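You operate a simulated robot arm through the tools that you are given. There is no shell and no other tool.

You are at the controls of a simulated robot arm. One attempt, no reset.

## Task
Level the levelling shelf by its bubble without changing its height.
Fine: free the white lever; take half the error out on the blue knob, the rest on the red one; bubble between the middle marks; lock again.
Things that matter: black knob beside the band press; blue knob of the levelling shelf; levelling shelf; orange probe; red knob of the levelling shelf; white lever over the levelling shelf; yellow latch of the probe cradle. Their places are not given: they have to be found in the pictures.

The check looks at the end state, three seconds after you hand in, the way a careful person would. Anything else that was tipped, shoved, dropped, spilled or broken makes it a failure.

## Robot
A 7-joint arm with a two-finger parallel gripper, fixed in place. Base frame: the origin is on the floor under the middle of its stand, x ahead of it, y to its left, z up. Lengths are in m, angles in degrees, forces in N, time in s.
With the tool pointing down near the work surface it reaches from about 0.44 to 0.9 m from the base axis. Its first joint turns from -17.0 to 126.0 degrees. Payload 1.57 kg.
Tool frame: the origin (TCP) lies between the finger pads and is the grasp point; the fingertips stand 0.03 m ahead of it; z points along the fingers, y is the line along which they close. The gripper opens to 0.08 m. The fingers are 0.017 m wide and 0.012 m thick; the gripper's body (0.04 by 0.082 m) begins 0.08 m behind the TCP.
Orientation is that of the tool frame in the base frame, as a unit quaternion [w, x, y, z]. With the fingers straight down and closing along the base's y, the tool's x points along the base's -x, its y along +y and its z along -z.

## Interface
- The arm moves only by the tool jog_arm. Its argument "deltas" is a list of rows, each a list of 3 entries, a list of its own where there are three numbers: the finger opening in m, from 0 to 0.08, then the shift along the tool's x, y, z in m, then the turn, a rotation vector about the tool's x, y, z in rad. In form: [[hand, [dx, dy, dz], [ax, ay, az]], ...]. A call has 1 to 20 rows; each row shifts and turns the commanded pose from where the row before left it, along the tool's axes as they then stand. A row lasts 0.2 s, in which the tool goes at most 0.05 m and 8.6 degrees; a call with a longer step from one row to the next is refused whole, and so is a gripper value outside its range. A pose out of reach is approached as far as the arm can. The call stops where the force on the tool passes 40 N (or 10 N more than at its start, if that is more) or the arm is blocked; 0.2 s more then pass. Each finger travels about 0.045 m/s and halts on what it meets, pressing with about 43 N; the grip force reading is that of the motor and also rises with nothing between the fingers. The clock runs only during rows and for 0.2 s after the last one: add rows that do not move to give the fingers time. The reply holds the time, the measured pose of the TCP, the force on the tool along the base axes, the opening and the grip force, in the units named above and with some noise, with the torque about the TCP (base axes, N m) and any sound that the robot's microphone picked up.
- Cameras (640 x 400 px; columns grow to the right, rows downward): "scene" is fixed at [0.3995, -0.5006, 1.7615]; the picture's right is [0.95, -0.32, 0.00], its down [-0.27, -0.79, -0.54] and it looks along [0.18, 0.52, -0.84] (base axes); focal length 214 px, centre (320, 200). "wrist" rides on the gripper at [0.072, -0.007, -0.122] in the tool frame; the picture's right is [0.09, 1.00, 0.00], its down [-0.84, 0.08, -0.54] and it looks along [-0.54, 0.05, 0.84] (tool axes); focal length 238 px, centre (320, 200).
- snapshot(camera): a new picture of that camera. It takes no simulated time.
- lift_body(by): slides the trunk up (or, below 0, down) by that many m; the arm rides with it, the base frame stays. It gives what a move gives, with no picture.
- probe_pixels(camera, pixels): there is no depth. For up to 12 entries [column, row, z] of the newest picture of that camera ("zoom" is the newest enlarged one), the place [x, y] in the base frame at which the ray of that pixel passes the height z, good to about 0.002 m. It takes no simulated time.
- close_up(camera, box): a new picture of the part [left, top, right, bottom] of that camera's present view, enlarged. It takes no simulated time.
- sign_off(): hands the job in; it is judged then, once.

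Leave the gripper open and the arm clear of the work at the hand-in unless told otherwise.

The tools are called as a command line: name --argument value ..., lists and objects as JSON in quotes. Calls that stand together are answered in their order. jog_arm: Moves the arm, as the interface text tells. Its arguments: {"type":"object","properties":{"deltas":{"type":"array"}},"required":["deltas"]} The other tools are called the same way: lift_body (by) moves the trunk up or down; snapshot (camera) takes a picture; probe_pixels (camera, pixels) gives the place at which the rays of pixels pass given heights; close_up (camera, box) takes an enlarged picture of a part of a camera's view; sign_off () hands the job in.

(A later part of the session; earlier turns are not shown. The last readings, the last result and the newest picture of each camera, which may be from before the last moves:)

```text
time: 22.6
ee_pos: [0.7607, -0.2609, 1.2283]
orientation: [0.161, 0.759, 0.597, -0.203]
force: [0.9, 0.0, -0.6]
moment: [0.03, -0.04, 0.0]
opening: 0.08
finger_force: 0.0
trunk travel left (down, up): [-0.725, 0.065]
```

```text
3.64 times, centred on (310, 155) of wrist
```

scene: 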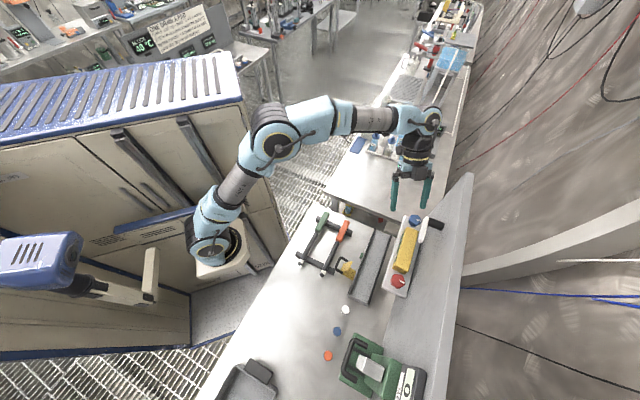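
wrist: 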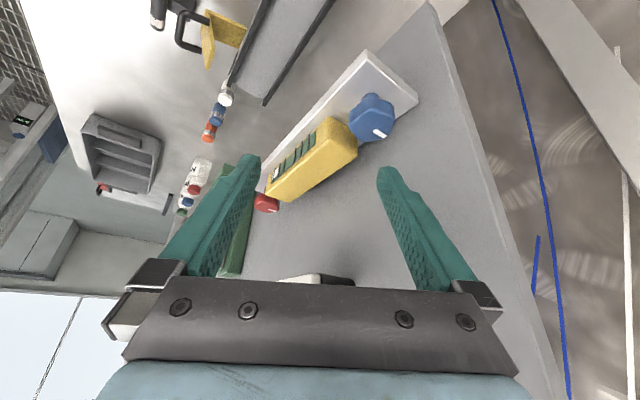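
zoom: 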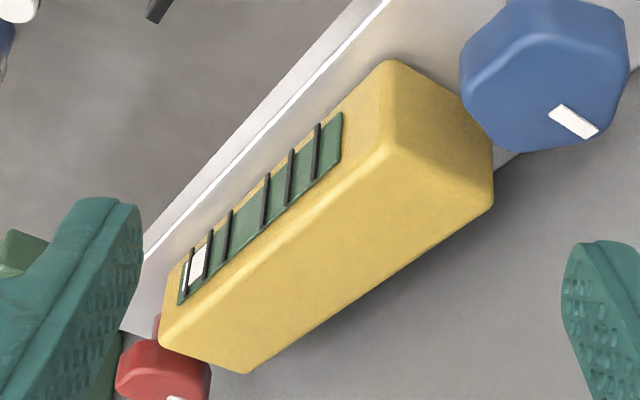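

The flats face left and right in this view, so the closing direction is right. Next I'll probe the knob's top-face edges and centre, re-taking the same zoom first.

close_up --camera "wrist" --box '[310, 70, 430, 165]'

probe_pixels --camera "zoom" --pixels '[[330, 232, 1.152], [230, 210, 1.145], [427, 210, 1.145], [330, 165, 1.152], [385, 287, 1.152], [290, 302, 1.152], [320, 98, 1.118], [523, 135, 1.118], [268, 355, 1.15], [150, 197, 1.14], [268, 0, 1.118]]'

```text
4.21 times, centred on (370, 118) of wrist
```

zoom: 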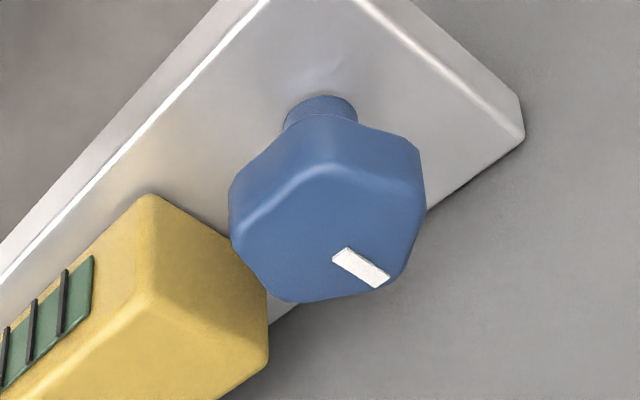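

```text
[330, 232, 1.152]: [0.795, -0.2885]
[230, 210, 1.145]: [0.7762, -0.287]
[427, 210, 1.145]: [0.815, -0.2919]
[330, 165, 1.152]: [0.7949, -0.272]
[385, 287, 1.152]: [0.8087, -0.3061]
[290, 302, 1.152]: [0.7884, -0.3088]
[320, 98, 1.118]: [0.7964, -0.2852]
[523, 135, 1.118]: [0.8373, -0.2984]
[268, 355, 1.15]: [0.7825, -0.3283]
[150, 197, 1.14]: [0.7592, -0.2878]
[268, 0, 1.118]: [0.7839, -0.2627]
```

The knob axis is about (0.795,−0.292). I'll narrow the fingers to 0.046 m, then go to the pre-grasp point 50 mm back along the tool axis from the grasp.

jog_arm --deltas '[[0.046, [0, 0, 0], [0, 0, 0]], [0.046, [0, 0, 0], [0, 0, 0]], [0.046, [0.0075, 0.0135, 0.0057], [0, 0, 0]], [0.046, [0.0075, 0.0135, 0.0057], [0, 0, 0]], [0.046, [0.0075, 0.0135, 0.0057], [0, 0, 0]], [0.046, [0, 0, 0], [0, 0, 0]]]'

snapshot --camera "wrist"

close_up --camera "wrist" --box '[250, 90, 410, 190]'

close_up --camera "scene" --box '[385, 180, 465, 260]'

```text
time: 24.0
ee_pos: [0.8014, -0.2587, 1.202]
orientation: [0.161, 0.758, 0.598, -0.203]
force: [-0.4, 0.9, -0.7]
moment: [-0.01, -0.01, -0.03]
opening: 0.0458
finger_force: 0.1
trunk travel left (down, up): [-0.725, 0.065]
```

```text
taken
```

wrist: 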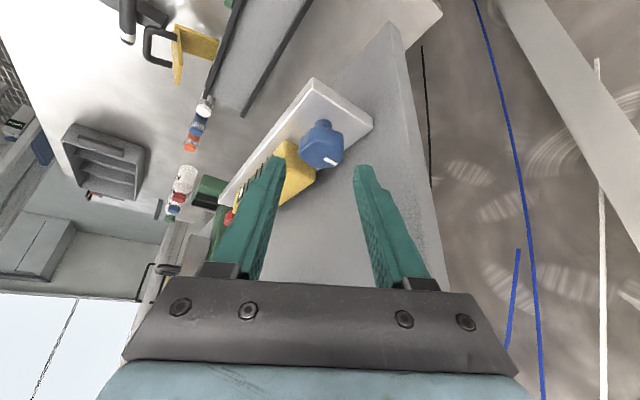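

```text
4.00 times, centred on (330, 140) of wrist
```

zoom: 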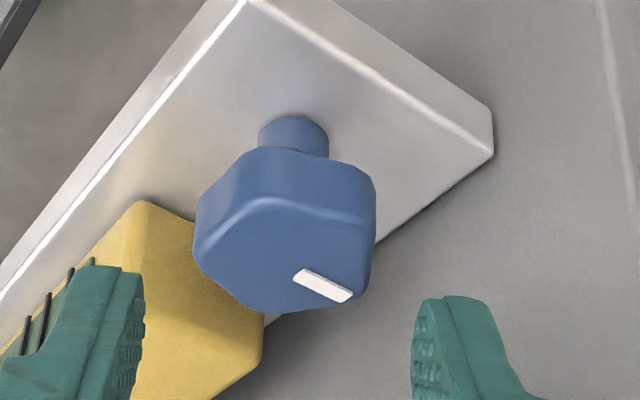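

```text
5.00 times, centred on (425, 220) of scene
```

zoom: 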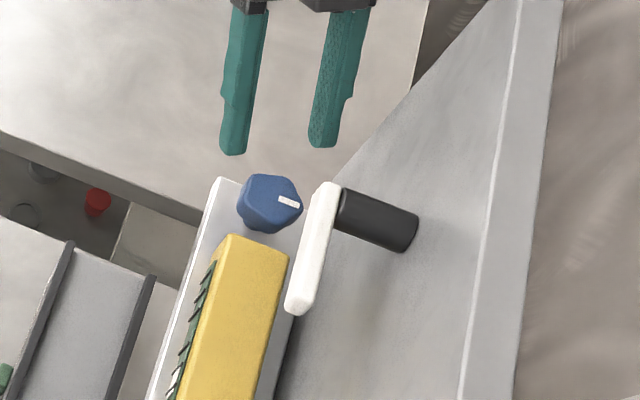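

The knob centre is 1.3 mm to the +y side of the finger midline, so I'll correct that. Then I'll descend 50 mm along the tool axis in 10 mm steps with the fingers at 0.046 m.

jog_arm --deltas '[[0.046, [0, 0.0013, 0.01], [0, 0, 0]], [0.046, [0, 0, 0.01], [0, 0, 0]], [0.046, [0, 0, 0.01], [0, 0, 0]], [0.046, [0, 0, 0.008], [0, 0, 0]], [0.046, [0, 0, 0], [0, 0, 0]]]'

close_up --camera "wrist" --box '[250, 90, 410, 190]'

close_up --camera "scene" --box '[385, 180, 465, 260]'

```text
time: 25.2
ee_pos: [0.7975, -0.2774, 1.1688]
orientation: [0.161, 0.759, 0.598, -0.203]
force: [-0.8, -0.4, 0.1]
moment: [0.02, -0.04, -0.04]
opening: 0.0464
finger_force: 0.1
trunk travel left (down, up): [-0.725, 0.065]
```

```text
4.00 times, centred on (330, 140) of wrist
```

zoom: 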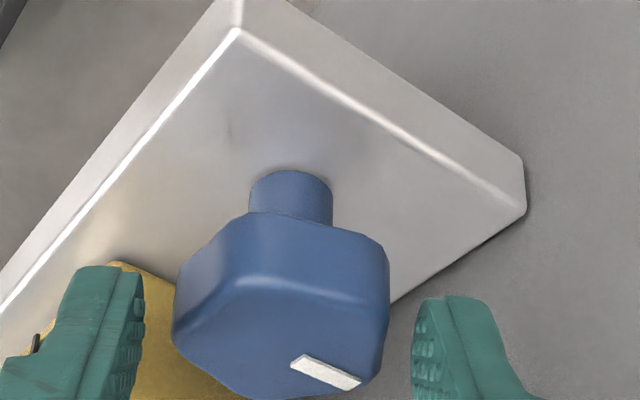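

```text
5.00 times, centred on (425, 220) of scene
```

zoom: 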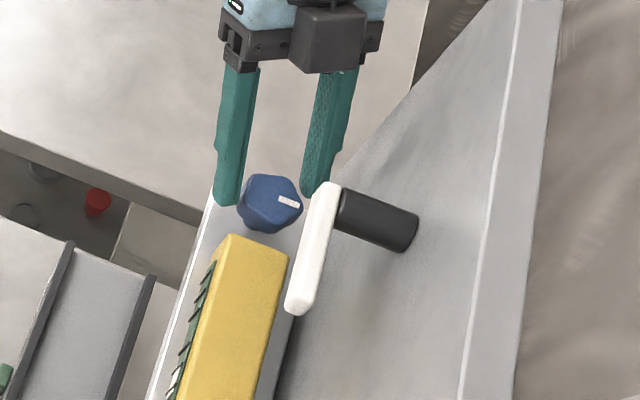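

The fingers are straddling the head with even gaps. I'll go 11 mm further down, keep the fingers open, and check once more.

jog_arm --deltas '[[0.046, [0, 0.0003, 0.006], [0, 0, 0]], [0.046, [0, 0, 0.006], [0, 0, 0]], [0.046, [0, 0, 0], [0, 0, 0]]]'

snapshot --camera "wrist"

close_up --camera "wrist" --box '[240, 100, 400, 220]'

close_up --camera "scene" --box '[395, 195, 445, 245]'

```text
time: 26.0
ee_pos: [0.7982, -0.2836, 1.1586]
orientation: [0.161, 0.758, 0.598, -0.203]
force: [0.5, 0.3, 1.0]
moment: [0.01, -0.01, -0.04]
opening: 0.0458
finger_force: 0.0
trunk travel left (down, up): [-0.725, 0.065]
```

```text
taken
```

wrist: 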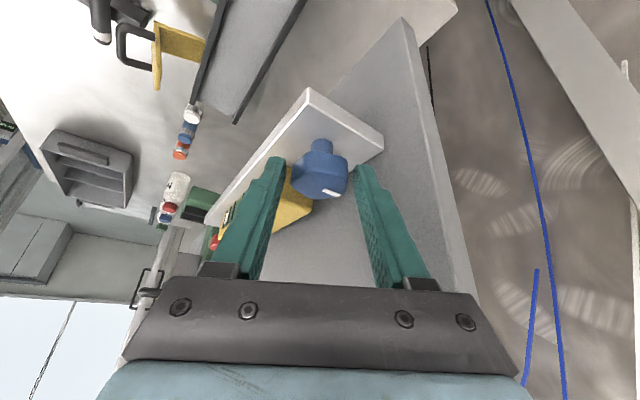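

```text
3.33 times, centred on (320, 160) of wrist
```

zoom: 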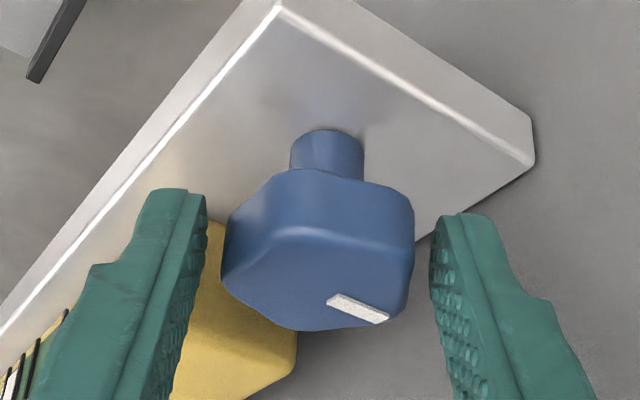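

```text
8.00 times, centred on (420, 220) of scene
```

zoom: 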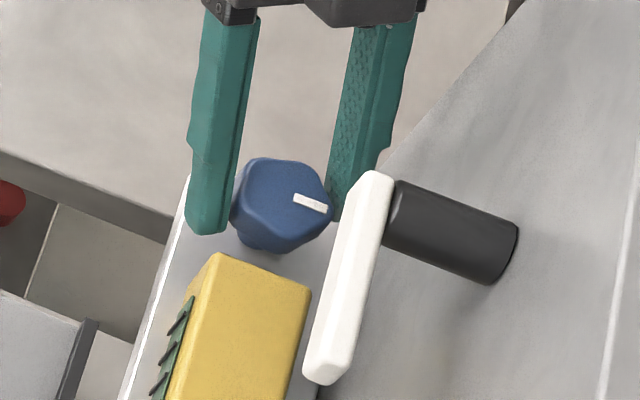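

The grasp geometry looks good: one finger in front, one behind, clear of the box and panel. Before gripping I'll take a baseline view of the vial from the scene camera, and then close on the knob.

close_up --camera "scene" --box '[388, 225, 418, 270]'

jog_arm --deltas '[[0.03, [0, 0, 0], [0, 0, 0]], [0.03, [0, 0, 0], [0, 0, 0]], [0.03, [0, 0, 0], [0, 0, 0]]]'

close_up --camera "wrist" --box '[190, 100, 400, 230]'

```text
8.89 times, centred on (403, 248) of scene
```

zoom: 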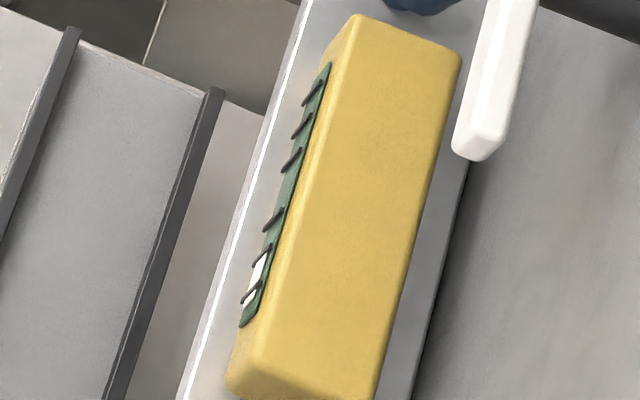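

```text
time: 26.8
ee_pos: [0.7991, -0.2824, 1.1577]
orientation: [0.161, 0.759, 0.597, -0.203]
force: [5.2, -0.8, -0.3]
moment: [0.03, -0.13, 0.05]
opening: 0.0389
finger_force: 36.5
trunk travel left (down, up): [-0.725, 0.065]
```

```text
3.05 times, centred on (295, 165) of wrist
```

zoom: 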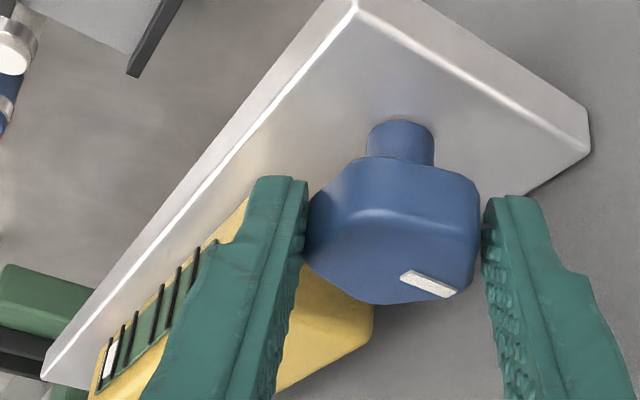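

The knob is gripped at 0.0389 m opening, and the bubble stays visible at wrist zoom (110,360). I'll turn the knob 15° clockwise (seen from above) as a test, moving the TCP slightly so that the turn is about the knob's own axis.

jog_arm --deltas '[[0.03, [0, 0, 0], [0, 0, 0]], [0.03, [0, 0.0005, 0], [0.0327, 0, 0.0567]], [0.03, [0, 0.0005, 0], [0.0327, 0, 0.0567]], [0.03, [0, 0.0005, 0], [0.0327, 0, 0.0567]], [0.03, [0, 0.0005, 0], [0.0327, 0, 0.0567]], [0.03, [0, 0, 0], [0, 0, 0]]]'

close_up --camera "wrist" --box '[190, 100, 400, 230]'

close_up --camera "scene" --box '[388, 225, 418, 270]'

close_up --camera "scene" --box '[395, 195, 445, 245]'

```text
time: 28.2
ee_pos: [0.8006, -0.2847, 1.158]
orientation: [0.134, 0.829, 0.495, -0.222]
force: [15.5, -2.4, -0.2]
moment: [-0.07, 0.05, 0.12]
opening: 0.0386
finger_force: 44.1
trunk travel left (down, up): [-0.725, 0.065]
```

```text
3.05 times, centred on (295, 165) of wrist
```

zoom: 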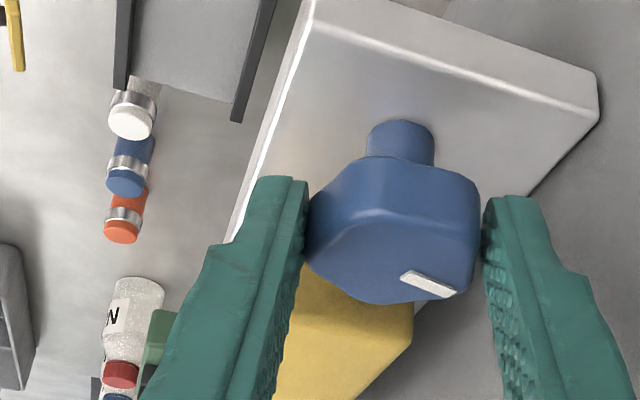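

```text
8.89 times, centred on (403, 248) of scene
```

zoom: 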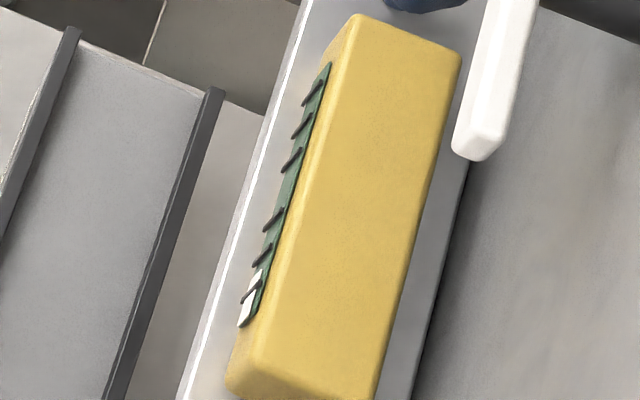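

```text
8.00 times, centred on (420, 220) of scene
```

zoom: 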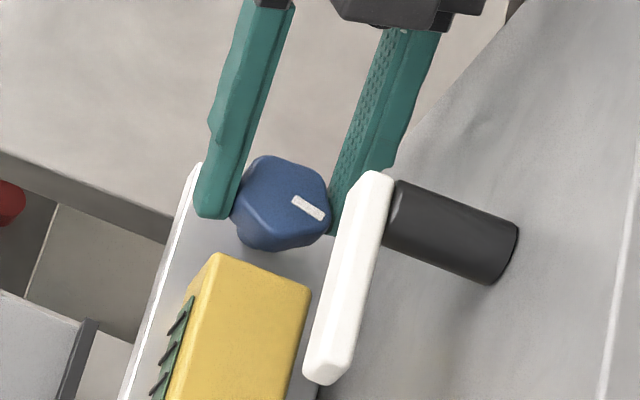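

The knob turned with the hand, and the bubble moved further towards red by about half a mark. Clockwise is therefore the wrong way for blue; the lock is free, and the scale is roughly 30° per mark spacing. I'll turn counter-clockwise 35°, which is 20° beyond the starting position, about the knob axis.

jog_arm --deltas '[[0.03, [0, -0.0008, 0], [-0.0509, 0, -0.0882]], [0.03, [0, -0.0008, 0], [-0.0509, 0, -0.0882]], [0.03, [0, -0.0008, 0], [-0.0509, 0, -0.0882]], [0.03, [0, -0.0008, 0], [-0.0509, 0, -0.0882]], [0.03, [0, -0.0008, 0], [-0.0509, 0, -0.0882]], [0.03, [0, -0.0008, 0], [-0.0509, 0, -0.0882]], [0.03, [0, 0, 0], [0, 0, 0]]]'

close_up --camera "wrist" --box '[190, 100, 400, 230]'

close_up --camera "scene" --box '[388, 225, 418, 270]'

close_up --camera "scene" --box '[395, 195, 445, 245]'

```text
time: 29.8
ee_pos: [0.7953, -0.2837, 1.1577]
orientation: [0.193, 0.643, 0.721, -0.173]
force: [-1.6, -4.1, -0.3]
moment: [0.25, 0.36, -0.02]
opening: 0.0383
finger_force: 44.2
trunk travel left (down, up): [-0.725, 0.065]
```

```text
3.05 times, centred on (295, 165) of wrist
```

zoom: 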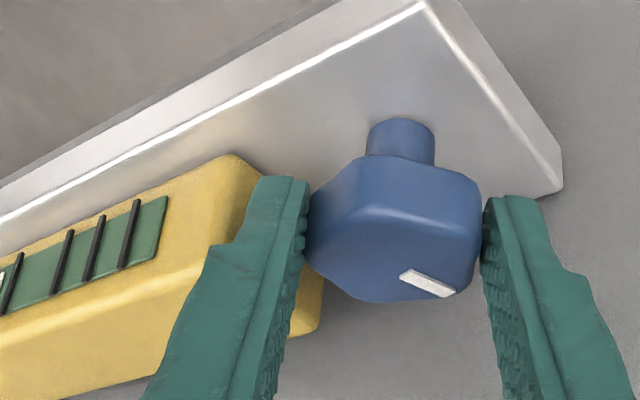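

```text
8.89 times, centred on (403, 248) of scene
```

zoom: 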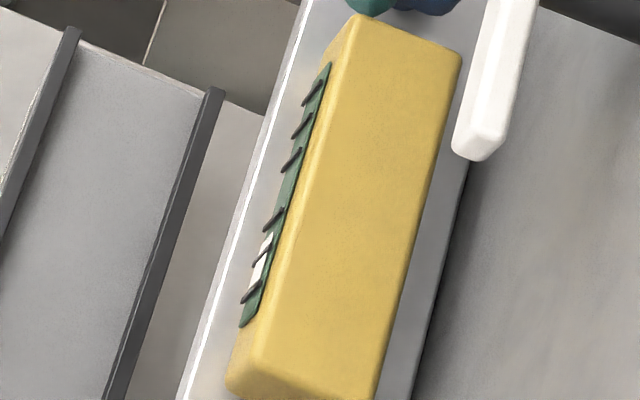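

```text
8.00 times, centred on (420, 220) of scene
```

zoom: 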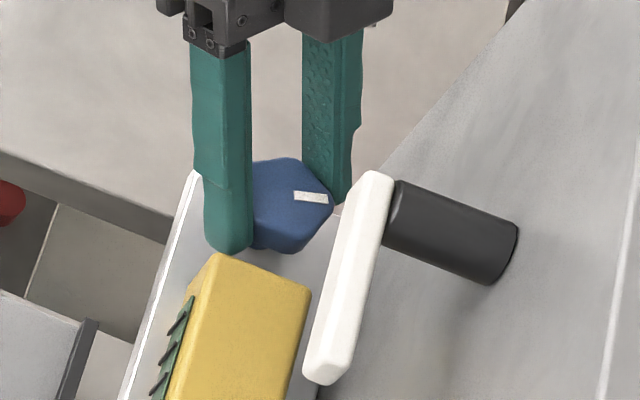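

The bubble has moved about half a mark towards the middle for the net 20° counter-clockwise. From the three readings the scale is about 0.028 mark per degree. The original error was about 2.5 marks, so blue's half is about 45°, leaving roughly 25° more. The front finger is now near the box corner, so I'll open the fingers slightly, swing the hand back 38° around the knob, and regrip.

jog_arm --deltas '[[0.049, [0, 0, 0], [0, 0, 0]], [0.049, [0, 0, 0], [0, 0, 0]], [0.049, [0, 0.00105, 0], [0.05525, 0, 0.0957]], [0.049, [0, 0.00105, 0], [0.05525, 0, 0.0957]], [0.049, [0, 0.00105, 0], [0.05525, 0, 0.0957]], [0.049, [0, 0.00105, 0], [0.05525, 0, 0.0957]], [0.049, [0, 0.00105, 0], [0.05525, 0, 0.0957]], [0.049, [0, 0.00105, 0], [0.05525, 0, 0.0957]], [0.049, [0, 0, 0], [0, 0, 0]]]'

close_up --camera "wrist" --box '[190, 100, 400, 230]'

close_up --camera "scene" --box '[388, 225, 418, 270]'

close_up --camera "scene" --box '[395, 195, 445, 245]'

```text
time: 31.8
ee_pos: [0.8015, -0.2829, 1.1579]
orientation: [0.127, 0.843, 0.472, -0.225]
force: [-0.1, -0.3, -0.1]
moment: [-0.03, -0.02, -0.01]
opening: 0.0492
finger_force: 0.2
trunk travel left (down, up): [-0.725, 0.065]
```

```text
3.05 times, centred on (295, 165) of wrist
```

zoom: 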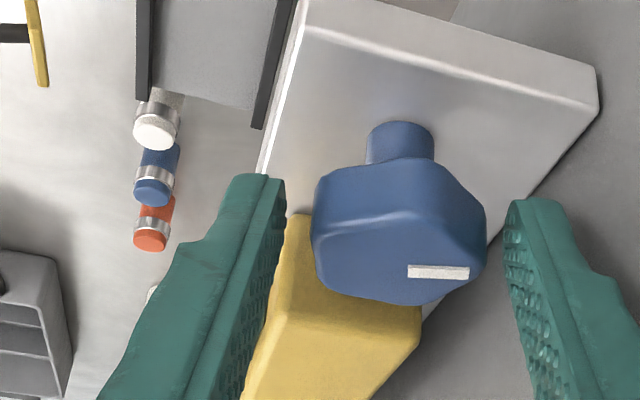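

```text
8.89 times, centred on (403, 248) of scene
```

zoom: 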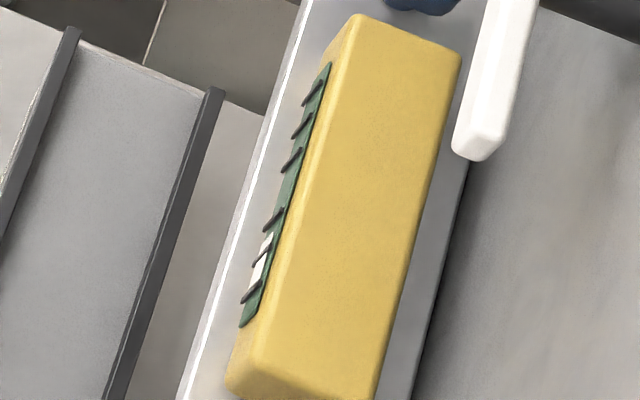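

```text
8.00 times, centred on (420, 220) of scene
```

zoom: 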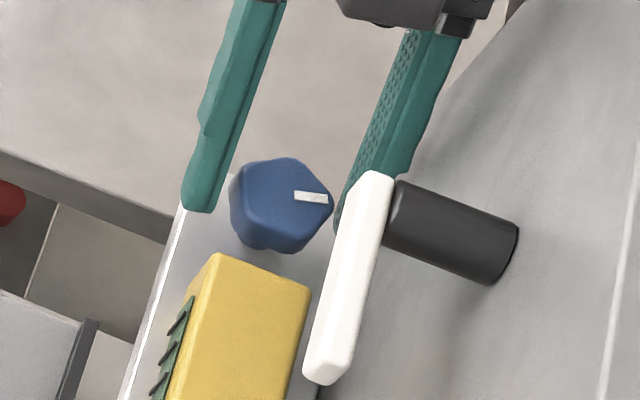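

The hand is back at 78°, the knob did not move, and it's centred between the fingers (312–487 between 285 and 505). I'll close on it and turn counter-clockwise in steps, checking the grip.

jog_arm --deltas '[[0.03, [0, 0.0005, 0], [0, 0, 0]], [0.03, [0, 0, 0], [0, 0, 0]], [0.03, [0, 0, 0], [0, 0, 0]], [0.03, [0, 0, 0], [0, 0, 0]]]'

close_up --camera "wrist" --box '[190, 100, 400, 230]'

close_up --camera "scene" --box '[388, 225, 418, 270]'

```text
time: 32.8
ee_pos: [0.8014, -0.2846, 1.1587]
orientation: [0.127, 0.842, 0.473, -0.226]
force: [-3.7, 2.6, -1.6]
moment: [0.15, 0.2, -0.03]
opening: 0.0387
finger_force: 43.8
trunk travel left (down, up): [-0.725, 0.065]
```

```text
3.05 times, centred on (295, 165) of wrist
```

zoom: 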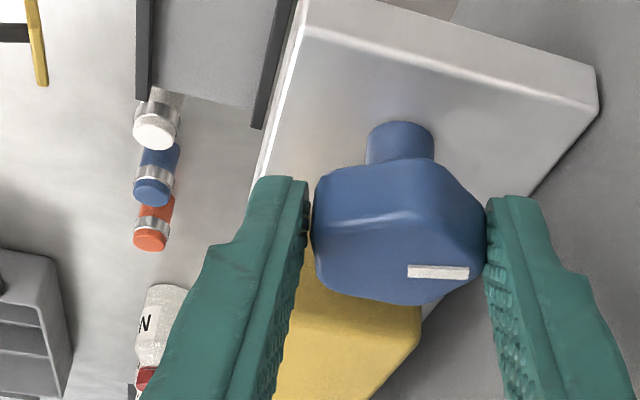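

```text
8.89 times, centred on (403, 248) of scene
```

zoom: 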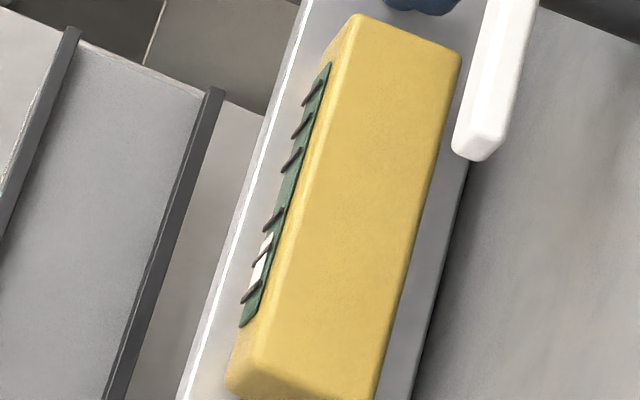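

The grip width is the same 0.0387 m at this angle too, so the grip angle does not matter. I'll turn 25° counter-clockwise about the knob axis, and then read the bubble.

jog_arm --deltas '[[0.03, [0, -0.00104, 0], [-0.0545, 0, -0.0945]], [0.03, [0, -0.00104, 0], [-0.0545, 0, -0.0945]], [0.03, [0, -0.00104, 0], [-0.0545, 0, -0.0945]], [0.03, [0, -0.00104, 0], [-0.0545, 0, -0.0945]], [0.03, [0, 0, 0], [0, 0, 0]]]'

close_up --camera "wrist" --box '[190, 100, 400, 230]'

close_up --camera "scene" --box '[388, 225, 418, 270]'

```text
time: 34.0
ee_pos: [0.7976, -0.2821, 1.1582]
orientation: [0.172, 0.72, 0.644, -0.192]
force: [-13.2, 5.3, -4.0]
moment: [0.09, -0.01, -0.15]
opening: 0.0383
finger_force: 43.7
trunk travel left (down, up): [-0.725, 0.065]
```

```text
3.05 times, centred on (295, 165) of wrist
```

zoom: 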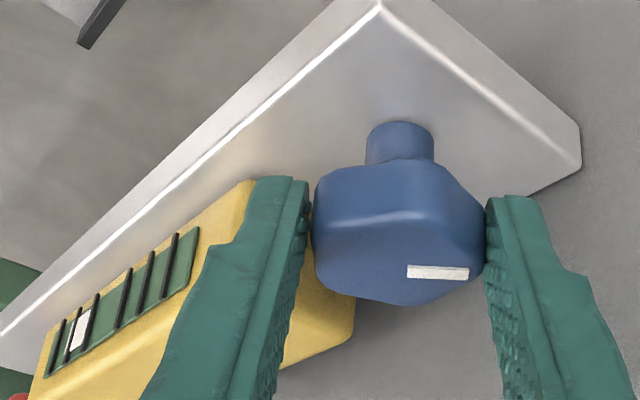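

```text
8.89 times, centred on (403, 248) of scene
```

zoom: 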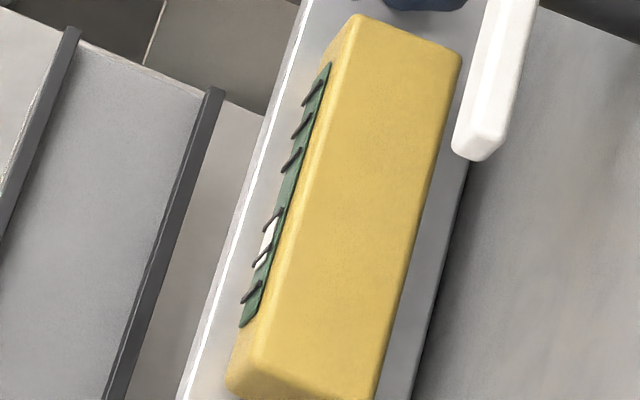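

The bubble has moved closer to the middle, and the vial is visible in the wrist view at the lower left. I'll zoom in on it for a precise reading.

close_up --camera "wrist" --box '[195, 170, 265, 230]'

close_up --camera "scene" --box '[390, 230, 408, 264]'

```text
6.67 times, centred on (230, 200) of wrist
```

zoom: 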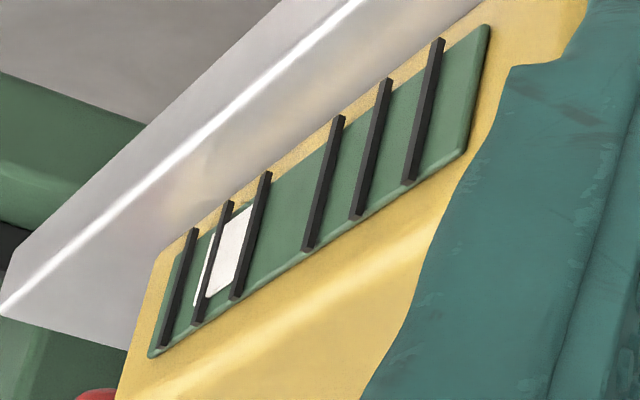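

```text
11.76 times, centred on (399, 247) of scene
```

zoom: 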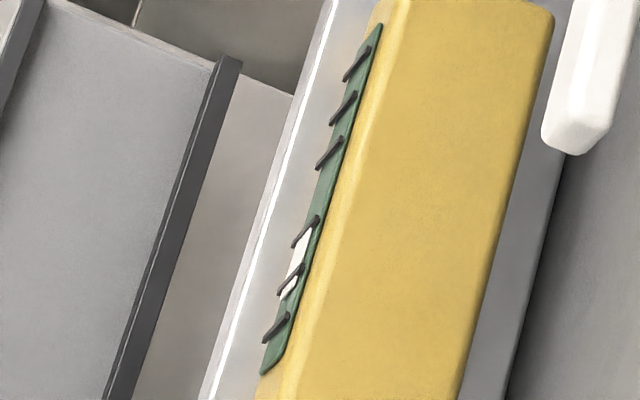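

The readings from these oblique views don't agree well with each other because of parallax on the raised marks. I'll release the knob, back off, and go to a square-on view of the vial for an exact reading.

jog_arm --deltas '[[0.05, [0, 0, 0], [0, 0, 0]], [0.05, [0, 0, 0], [0, 0, 0]], [0.05, [0, 0, -0.02], [0, 0, 0]], [0.05, [0, 0, -0.03], [0, 0, 0]], [0.05, [0, 0, -0.02], [0, 0, 0]], [0.06, [0.01, 0, 0], [-0.0648, 0, -0.1123]], [0.07, [0.01, 0, 0], [-0.0648, 0, -0.1123]], [0.08, [0.01, 0, 0], [-0.0648, 0, -0.1123]], [0.08, [0.01, 0, 0], [-0.0648, 0, -0.1123]], [0.08, [0, 0, 0], [-0.0648, 0, -0.1123]], [0.08, [0, 0, 0], [-0.0648, 0, -0.1123]], [0.08, [0, 0, 0], [-0.0648, 0, -0.1123]], [0.08, [0, 0, 0], [0, -0.131, 0]], [0.08, [0, 0, 0], [0, -0.131, 0]], [0.08, [0, 0, 0], [0, 0, 0]]]'

```text
time: 37.2
ee_pos: [0.7985, -0.2132, 1.1991]
orientation: [0.355, 0.349, 0.855, -0.144]
force: [-1.1, 0.3, 0.3]
moment: [0.0, 0.02, 0.02]
opening: 0.0797
finger_force: 0.1
trunk travel left (down, up): [-0.725, 0.065]
```

The knob is released and the hand is clear. I'll move back from the panel and across to the middle of the shelf for a square view of the vial.

jog_arm --deltas '[[0.08, [0.018, 0, -0.018], [0, 0, 0]], [0.08, [0.016, 0, -0.016], [0, 0, 0]], [0.08, [0, -0.042, 0], [0, 0, 0]], [0.08, [0, -0.042, 0], [0, 0, 0]], [0.08, [0, -0.042, 0], [0, 0, 0]], [0.08, [0, -0.04, 0], [0, 0, 0]], [0.08, [0, 0, 0], [0, 0, 0]]]'

snapshot --camera "wrist"

close_up --camera "wrist" --box '[255, 110, 375, 190]'

```text
time: 38.8
ee_pos: [0.6492, -0.3003, 1.1995]
orientation: [0.355, 0.349, 0.855, -0.145]
force: [-0.3, -0.9, -0.6]
moment: [0.0, 0.0, 0.0]
opening: 0.08
finger_force: 0.1
trunk travel left (down, up): [-0.725, 0.065]
```

```text
taken
```

wrist: 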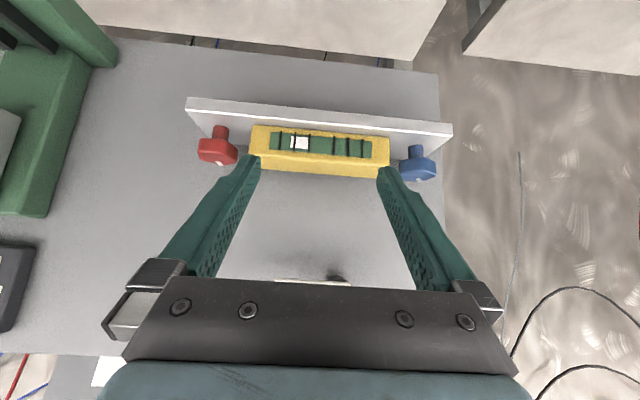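

```text
5.00 times, centred on (315, 150) of wrist
```

zoom: 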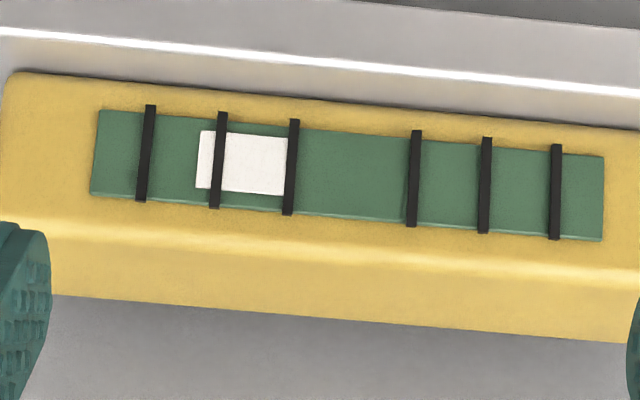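

This is a clean reading. The window spans x 95–602, the bubble centre is at 243 (0.292 of the window), and the middle is at 352 (0.508). At the start the bubble was at 0.152, so blue has removed 0.140 of the 0.356 error. Half would be 0.178, which is about 12° more counter-clockwise on blue. I'll go back along the same path.

jog_arm --deltas '[[0.08, [0, 0.04, 0], [0, 0, 0]], [0.08, [0, 0.042, 0], [0, 0, 0]], [0.08, [0, 0.042, 0], [0, 0, 0]], [0.08, [0, 0.042, 0], [0, 0, 0]], [0.08, [-0.016, 0, 0.016], [0, 0, 0]], [0.07, [-0.018, 0, 0.018], [0, 0, 0]], [0.06, [0, 0, 0], [0, 0.131, 0]], [0.05, [0, 0, 0], [0, 0.131, 0]], [0.049, [0, 0, 0], [0.0644, 0, 0.1115]], [0.049, [0, 0, 0], [0.0644, 0, 0.1115]], [0.049, [0, 0, 0], [0.0644, 0, 0.1115]], [0.049, [0, 0, 0], [0.0644, 0, 0.1115]], [0.049, [0, 0, 0], [0.0644, 0, 0.1115]], [0.049, [0, 0, 0], [0.0644, 0, 0.1115]], [0.049, [0, 0, 0], [0.0644, 0, 0.1115]], [0.049, [0, 0, 0], [0.0644, 0, 0.1115]], [0.049, [0, 0, 0], [0, 0, 0]]]'

```text
time: 42.4
ee_pos: [0.7992, -0.2142, 1.1988]
orientation: [0.16, 0.759, 0.597, -0.204]
force: [-0.2, -0.8, 1.3]
moment: [0.0, 0.02, -0.02]
opening: 0.0491
finger_force: 0.1
trunk travel left (down, up): [-0.725, 0.065]
```

The orientation is back to the 60° grasp pose. I'll move to the pre-grasp point, then descend to the grasp, keeping the fingers at 0.049 m.

jog_arm --deltas '[[0.049, [-0.0193, 0.0077, 0.0094], [0, 0, 0]], [0.049, [-0.0192, 0.0076, 0.0093], [0, 0, 0]], [0.049, [0, 0, 0], [0, 0, 0]]]'

close_up --camera "wrist" --box '[250, 90, 410, 190]'

```text
time: 43.2
ee_pos: [0.8043, -0.2581, 1.2029]
orientation: [0.162, 0.758, 0.598, -0.203]
force: [-0.1, 0.0, 1.1]
moment: [0.01, -0.01, -0.02]
opening: 0.0491
finger_force: 0.1
trunk travel left (down, up): [-0.725, 0.065]
```

```text
4.00 times, centred on (330, 140) of wrist
```

zoom: 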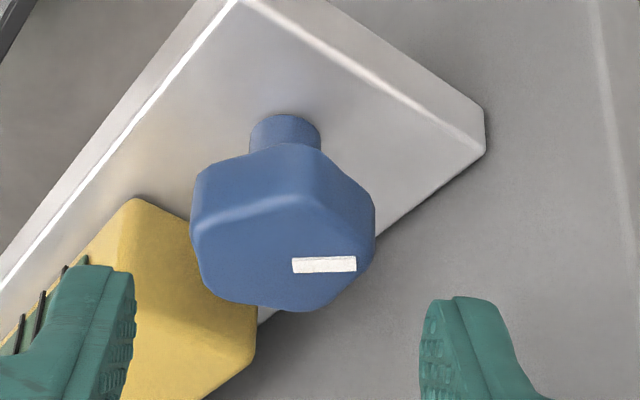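

The knob is centred between the fingers, so I'll descend 50 mm to the grasp and close on it.

jog_arm --deltas '[[0.049, [0, 0.0005, 0.0125], [0, 0, 0]], [0.049, [0, 0, 0.0125], [0, 0, 0]], [0.049, [0, 0, 0.0125], [0, 0, 0]], [0.049, [0, 0, 0.0125], [0, 0, 0]], [0.03, [0, 0, 0], [0, 0, 0]], [0.03, [0, 0, 0], [0, 0, 0]], [0.03, [0, 0, 0], [0, 0, 0]], [0.03, [0, 0, 0], [0, 0, 0]]]'

close_up --camera "wrist" --box '[190, 100, 400, 230]'

```text
time: 45.0
ee_pos: [0.7985, -0.283, 1.1578]
orientation: [0.159, 0.759, 0.598, -0.203]
force: [-11.5, 3.2, -4.8]
moment: [0.27, 0.22, -0.12]
opening: 0.0396
finger_force: 45.3
trunk travel left (down, up): [-0.725, 0.065]
```

```text
3.05 times, centred on (295, 165) of wrist
```

zoom: 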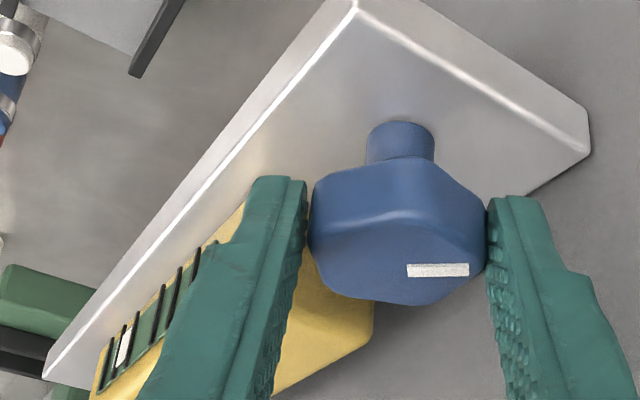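

It's gripped again, with a slight sideways load of 11 N that I'll relieve during the turn. Next is 12° counter-clockwise on blue.

jog_arm --deltas '[[0.03, [0, -0.0016, 0], [-0.0355, 0, -0.0615]], [0.03, [0, -0.0014, 0], [-0.0355, 0, -0.0615]], [0.03, [0, -0.0012, 0], [-0.0355, 0, -0.0615]], [0.03, [0, 0, 0], [0, 0, 0]]]'

close_up --camera "wrist" --box '[190, 100, 400, 230]'

close_up --camera "scene" --box '[388, 225, 418, 270]'

```text
time: 46.0
ee_pos: [0.7956, -0.2816, 1.1586]
orientation: [0.181, 0.69, 0.676, -0.184]
force: [2.6, 1.3, -7.8]
moment: [0.23, -0.24, 0.04]
opening: 0.0394
finger_force: 44.5
trunk travel left (down, up): [-0.725, 0.065]
```

```text
3.05 times, centred on (295, 165) of wrist
```

zoom: 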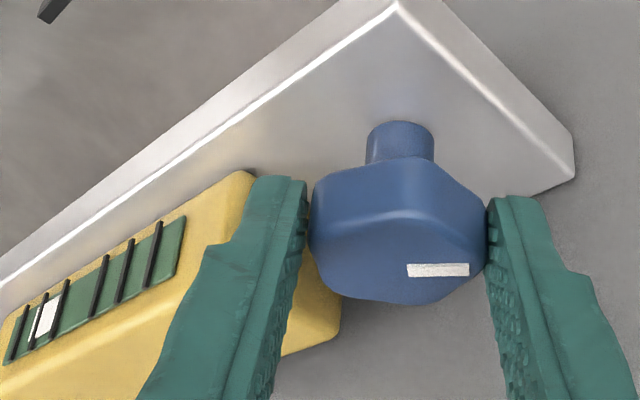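

```text
8.89 times, centred on (403, 248) of scene
```

zoom: 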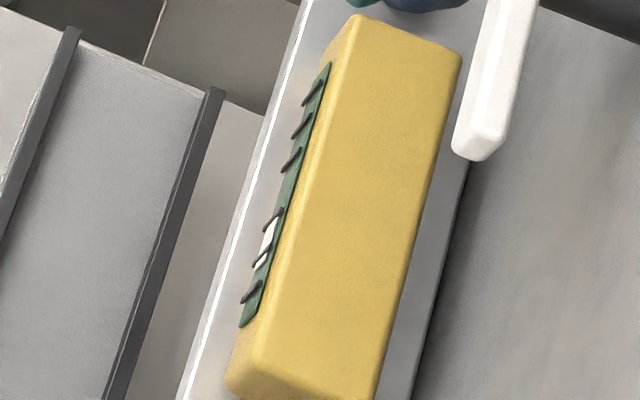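

The knob turned with the hand by 12.4°. I'll release and go back to the square-on view for an exact reading.

jog_arm --deltas '[[0.05, [0, 0, 0], [0, 0, 0]], [0.05, [0, 0, 0], [0, 0, 0]], [0.05, [0, 0, -0.02], [0, 0, 0]], [0.05, [0, 0, -0.03], [0, 0, 0]], [0.05, [0, 0, -0.02], [0, 0, 0]], [0.06, [0.01, 0, 0], [-0.0644, 0, -0.1115]], [0.07, [0.01, 0, 0], [-0.0644, 0, -0.1115]], [0.08, [0.01, 0, 0], [-0.0644, 0, -0.1115]], [0.08, [0.01, 0, 0], [-0.0644, 0, -0.1115]], [0.08, [0, 0, 0], [-0.0644, 0, -0.1115]], [0.08, [0, 0, 0], [-0.0644, 0, -0.1115]], [0.08, [0, 0, 0], [0, -0.131, 0]], [0.08, [0, 0, 0], [0, -0.131, 0]], [0.08, [0, 0, 0], [0, 0, 0]]]'

```text
time: 49.0
ee_pos: [0.7898, -0.2139, 1.1992]
orientation: [0.352, 0.368, 0.847, -0.153]
force: [0.5, -0.3, 0.1]
moment: [-0.01, 0.05, -0.01]
opening: 0.0799
finger_force: 0.1
trunk travel left (down, up): [-0.725, 0.065]
```

Next I'll move back and across to the same viewing pose as before, trimming the yaw by about 2.6°.

jog_arm --deltas '[[0.08, [0.016, 0, -0.016], [-0.032, 0, -0.032]], [0.08, [0.0145, 0, -0.0145], [0, 0, 0]], [0.08, [0, -0.04, 0], [0, 0, 0]], [0.08, [0, -0.04, 0], [0, 0, 0]], [0.08, [0, -0.04, 0], [0, 0, 0]], [0.08, [0, -0.039, 0], [0, 0, 0]], [0.08, [0, 0, 0], [0, 0, 0]]]'

close_up --camera "wrist" --box '[255, 110, 375, 190]'

snapshot --camera "wrist"

```text
time: 50.6
ee_pos: [0.6465, -0.2952, 1.2003]
orientation: [0.356, 0.348, 0.855, -0.145]
force: [-0.2, 0.0, 0.2]
moment: [-0.02, 0.0, 0.05]
opening: 0.08
finger_force: 0.1
trunk travel left (down, up): [-0.725, 0.065]
```

```text
5.00 times, centred on (315, 150) of wrist
```

zoom: 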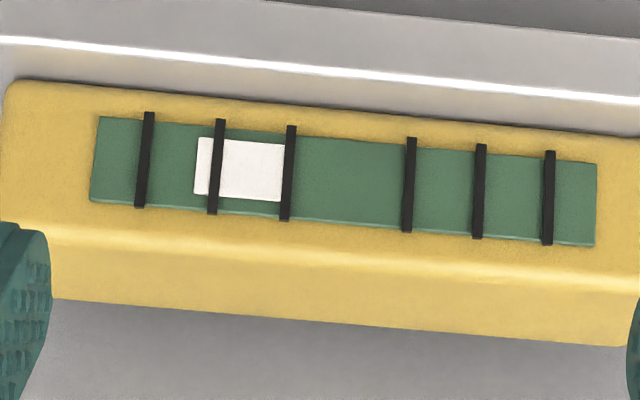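

```text
taken
```

wrist: 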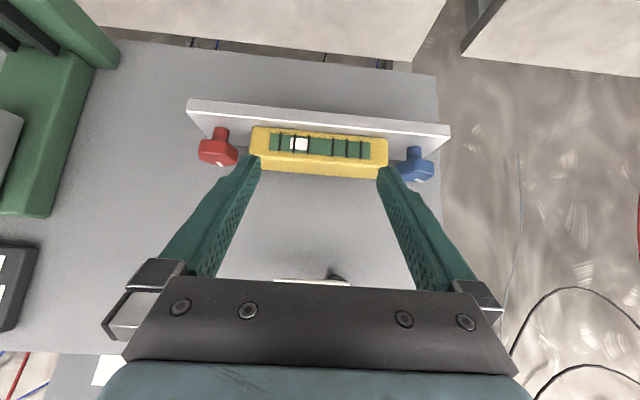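

The bubble reads 0.290, practically unchanged, even though the knob seemed to turn. I'll look closely at the blue knob's pointer to see whether it really moved or sprang back.

close_up --camera "wrist" --box '[380, 130, 460, 200]'

close_up --camera "scene" --box '[395, 195, 445, 245]'

close_up --camera "scene" --box '[375, 200, 455, 300]'

```text
5.71 times, centred on (420, 165) of wrist
```

zoom: 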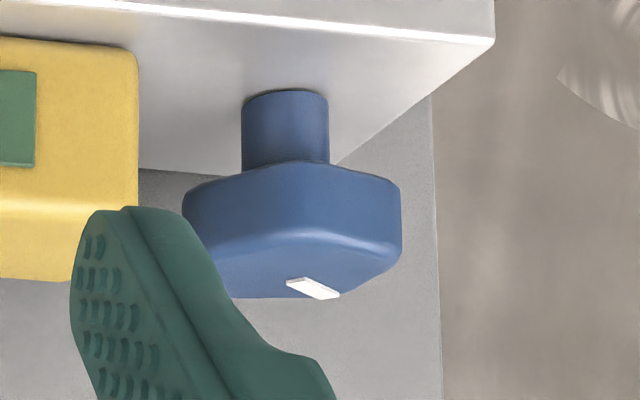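

```text
8.00 times, centred on (420, 220) of scene
```

zoom: 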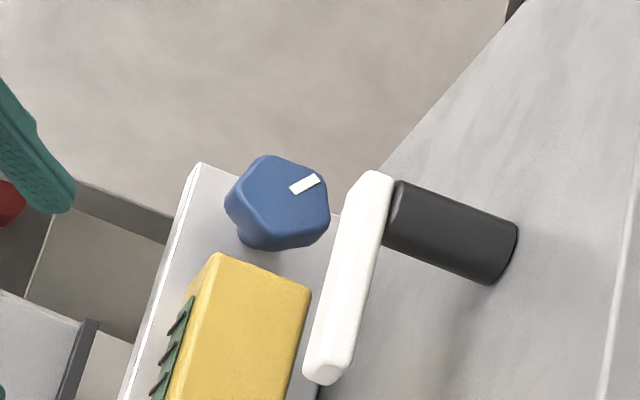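

```text
4.00 times, centred on (415, 250) of scene
```

zoom: 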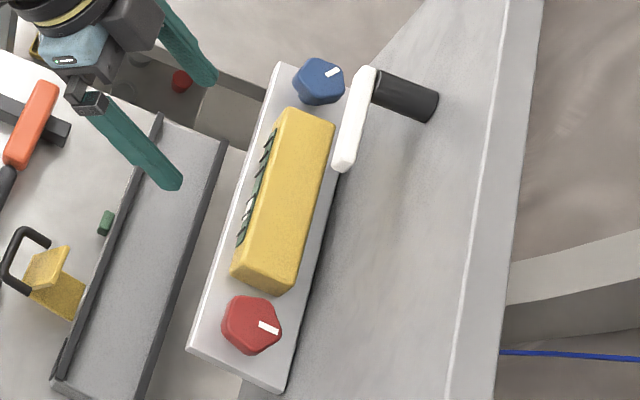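

The pointer now lies about 46° from its starting direction, but the bubble did not respond to the last turn. Before deciding anything I'll wait a second and re-read, to see whether the bubble is still creeping.

jog_arm --deltas '[[0.08, [0, 0, 0], [0, 0, 0]], [0.08, [0, 0, 0], [0, 0, 0]], [0.08, [0, 0, 0], [0, 0, 0]], [0.08, [0, 0, 0], [0, 0, 0]], [0.08, [0, 0, 0], [0, 0, 0]], [0.08, [0, 0, 0], [0, 0, 0]]]'

close_up --camera "wrist" --box '[255, 110, 375, 190]'

close_up --camera "scene" --box '[403, 205, 433, 235]'

close_up --camera "scene" --box '[385, 268, 415, 298]'

```text
time: 52.0
ee_pos: [0.6465, -0.2964, 1.1997]
orientation: [0.355, 0.349, 0.855, -0.145]
force: [-0.7, -1.3, 0.6]
moment: [-0.01, 0.01, 0.03]
opening: 0.0799
finger_force: 0.0
trunk travel left (down, up): [-0.725, 0.065]
```

```text
5.00 times, centred on (315, 150) of wrist
```

zoom: 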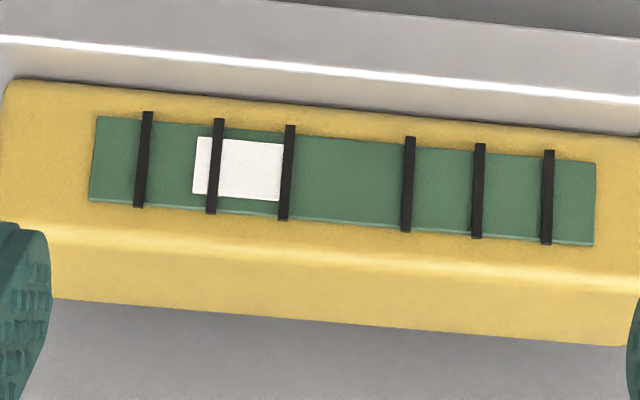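

```text
13.33 times, centred on (418, 220) of scene
```

zoom: 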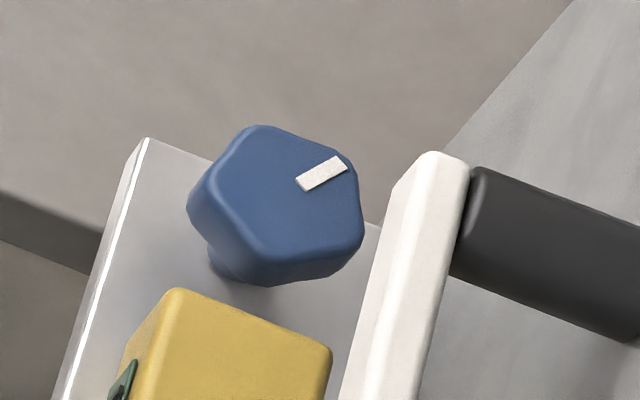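

```text
13.33 times, centred on (400, 283) of scene
```

zoom: 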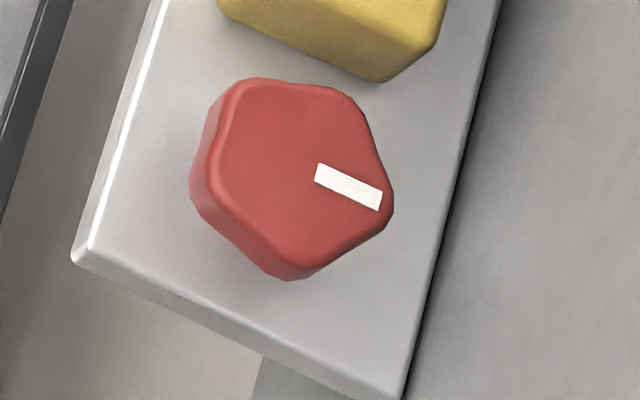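

The bubble is steady at 0.290, and the lever has not moved. The pointer says blue is about 47° from the start, yet the last 11° had no effect, so I want to see the response while turning. I'll go back to the blue knob, grip at the larger angle, and turn in small steps while watching the bubble from the scene camera.

jog_arm --deltas '[[0.08, [0, 0.04, 0], [0, 0, 0]], [0.08, [0, 0.042, 0], [0, 0, 0]], [0.08, [0, 0.042, 0], [0, 0, 0]], [0.08, [0, 0.042, 0], [0, 0, 0]], [0.08, [-0.016, 0, 0.016], [0, 0, 0]], [0.07, [-0.018, 0, 0.018], [0, 0, 0]], [0.06, [0, 0, 0], [0, 0.131, 0]], [0.05, [0, 0, 0], [0, 0.131, 0]], [0.049, [0, 0, 0], [0.0644, 0, 0.1115]], [0.049, [0, 0, 0], [0.0644, 0, 0.1115]], [0.049, [0, 0, 0], [0.0644, 0, 0.1115]], [0.049, [0, 0, 0], [0.0644, 0, 0.1115]], [0.049, [0, 0, 0], [0.0644, 0, 0.1115]], [0.049, [0, 0, 0], [0.0644, 0, 0.1115]], [0.049, [0, 0, 0], [0.0644, 0, 0.1115]], [0.049, [0, 0, 0], [0.0644, 0, 0.1115]], [0.049, [0, 0, 0], [0, 0, 0]]]'

```text
time: 55.6
ee_pos: [0.7987, -0.2111, 1.1987]
orientation: [0.16, 0.76, 0.597, -0.204]
force: [0.1, -0.1, -0.7]
moment: [-0.01, -0.02, -0.01]
opening: 0.0488
finger_force: 0.2
trunk travel left (down, up): [-0.725, 0.065]
```

I'll move to the pre-grasp point and check the alignment.

jog_arm --deltas '[[0.049, [-0.0205, 0.008, 0.01], [0, 0, 0]], [0.049, [-0.0205, 0.008, 0.01], [0, 0, 0]], [0.049, [0, 0, 0], [0, 0, 0]]]'

close_up --camera "wrist" --box '[250, 90, 410, 190]'

```text
time: 56.4
ee_pos: [0.8041, -0.2585, 1.2035]
orientation: [0.161, 0.758, 0.598, -0.203]
force: [-1.2, 0.6, 0.4]
moment: [-0.01, 0.01, -0.03]
opening: 0.0489
finger_force: 0.0
trunk travel left (down, up): [-0.725, 0.065]
```

```text
4.00 times, centred on (330, 140) of wrist
```

zoom: 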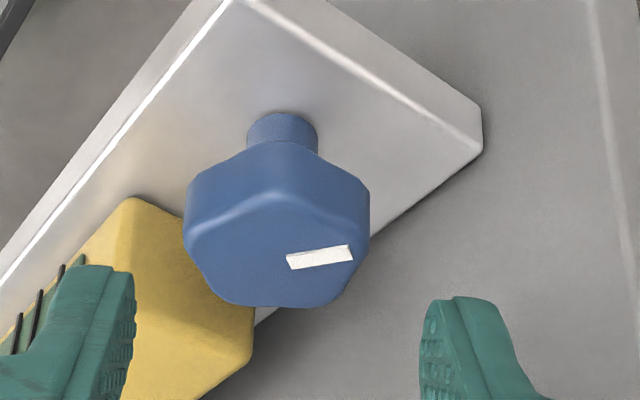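

The pointer confirms the knob really turned in the last step: it is tilted 19° in this view, compared with 3° before. I'll descend and grip, then read the bubble from the scene while gripped.

jog_arm --deltas '[[0.049, [0, 0, 0.0125], [0, 0, 0]], [0.049, [0, 0, 0.0125], [0, 0, 0]], [0.049, [0, 0, 0.0125], [0, 0, 0]], [0.049, [0, 0, 0.0135], [0, 0, 0]], [0.03, [0, -0.001, 0], [0, 0, 0]], [0.03, [0, 0, 0], [0, 0, 0]], [0.03, [0, 0, 0], [0, 0, 0]]]'

close_up --camera "scene" --box '[390, 230, 408, 264]'

close_up --camera "wrist" --box '[190, 100, 400, 230]'

```text
time: 58.0
ee_pos: [0.7974, -0.284, 1.1576]
orientation: [0.161, 0.758, 0.598, -0.204]
force: [5.2, -5.2, -4.0]
moment: [-0.38, -0.24, 0.06]
opening: 0.0396
finger_force: 35.3
trunk travel left (down, up): [-0.725, 0.065]
```

```text
11.76 times, centred on (399, 247) of scene
```

zoom: 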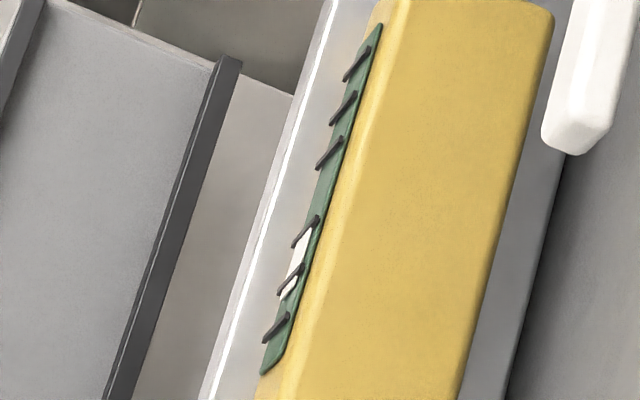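

```text
3.05 times, centred on (295, 165) of wrist
```

zoom: 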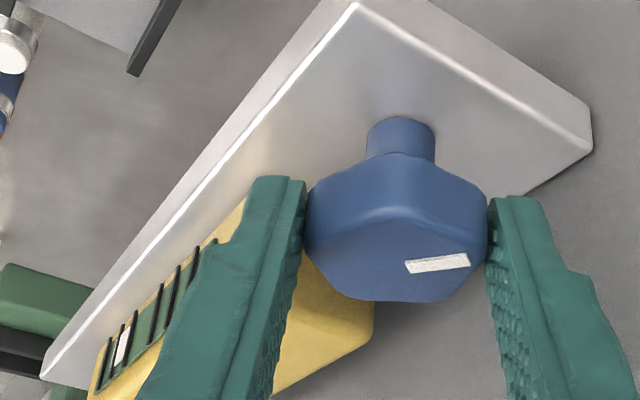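

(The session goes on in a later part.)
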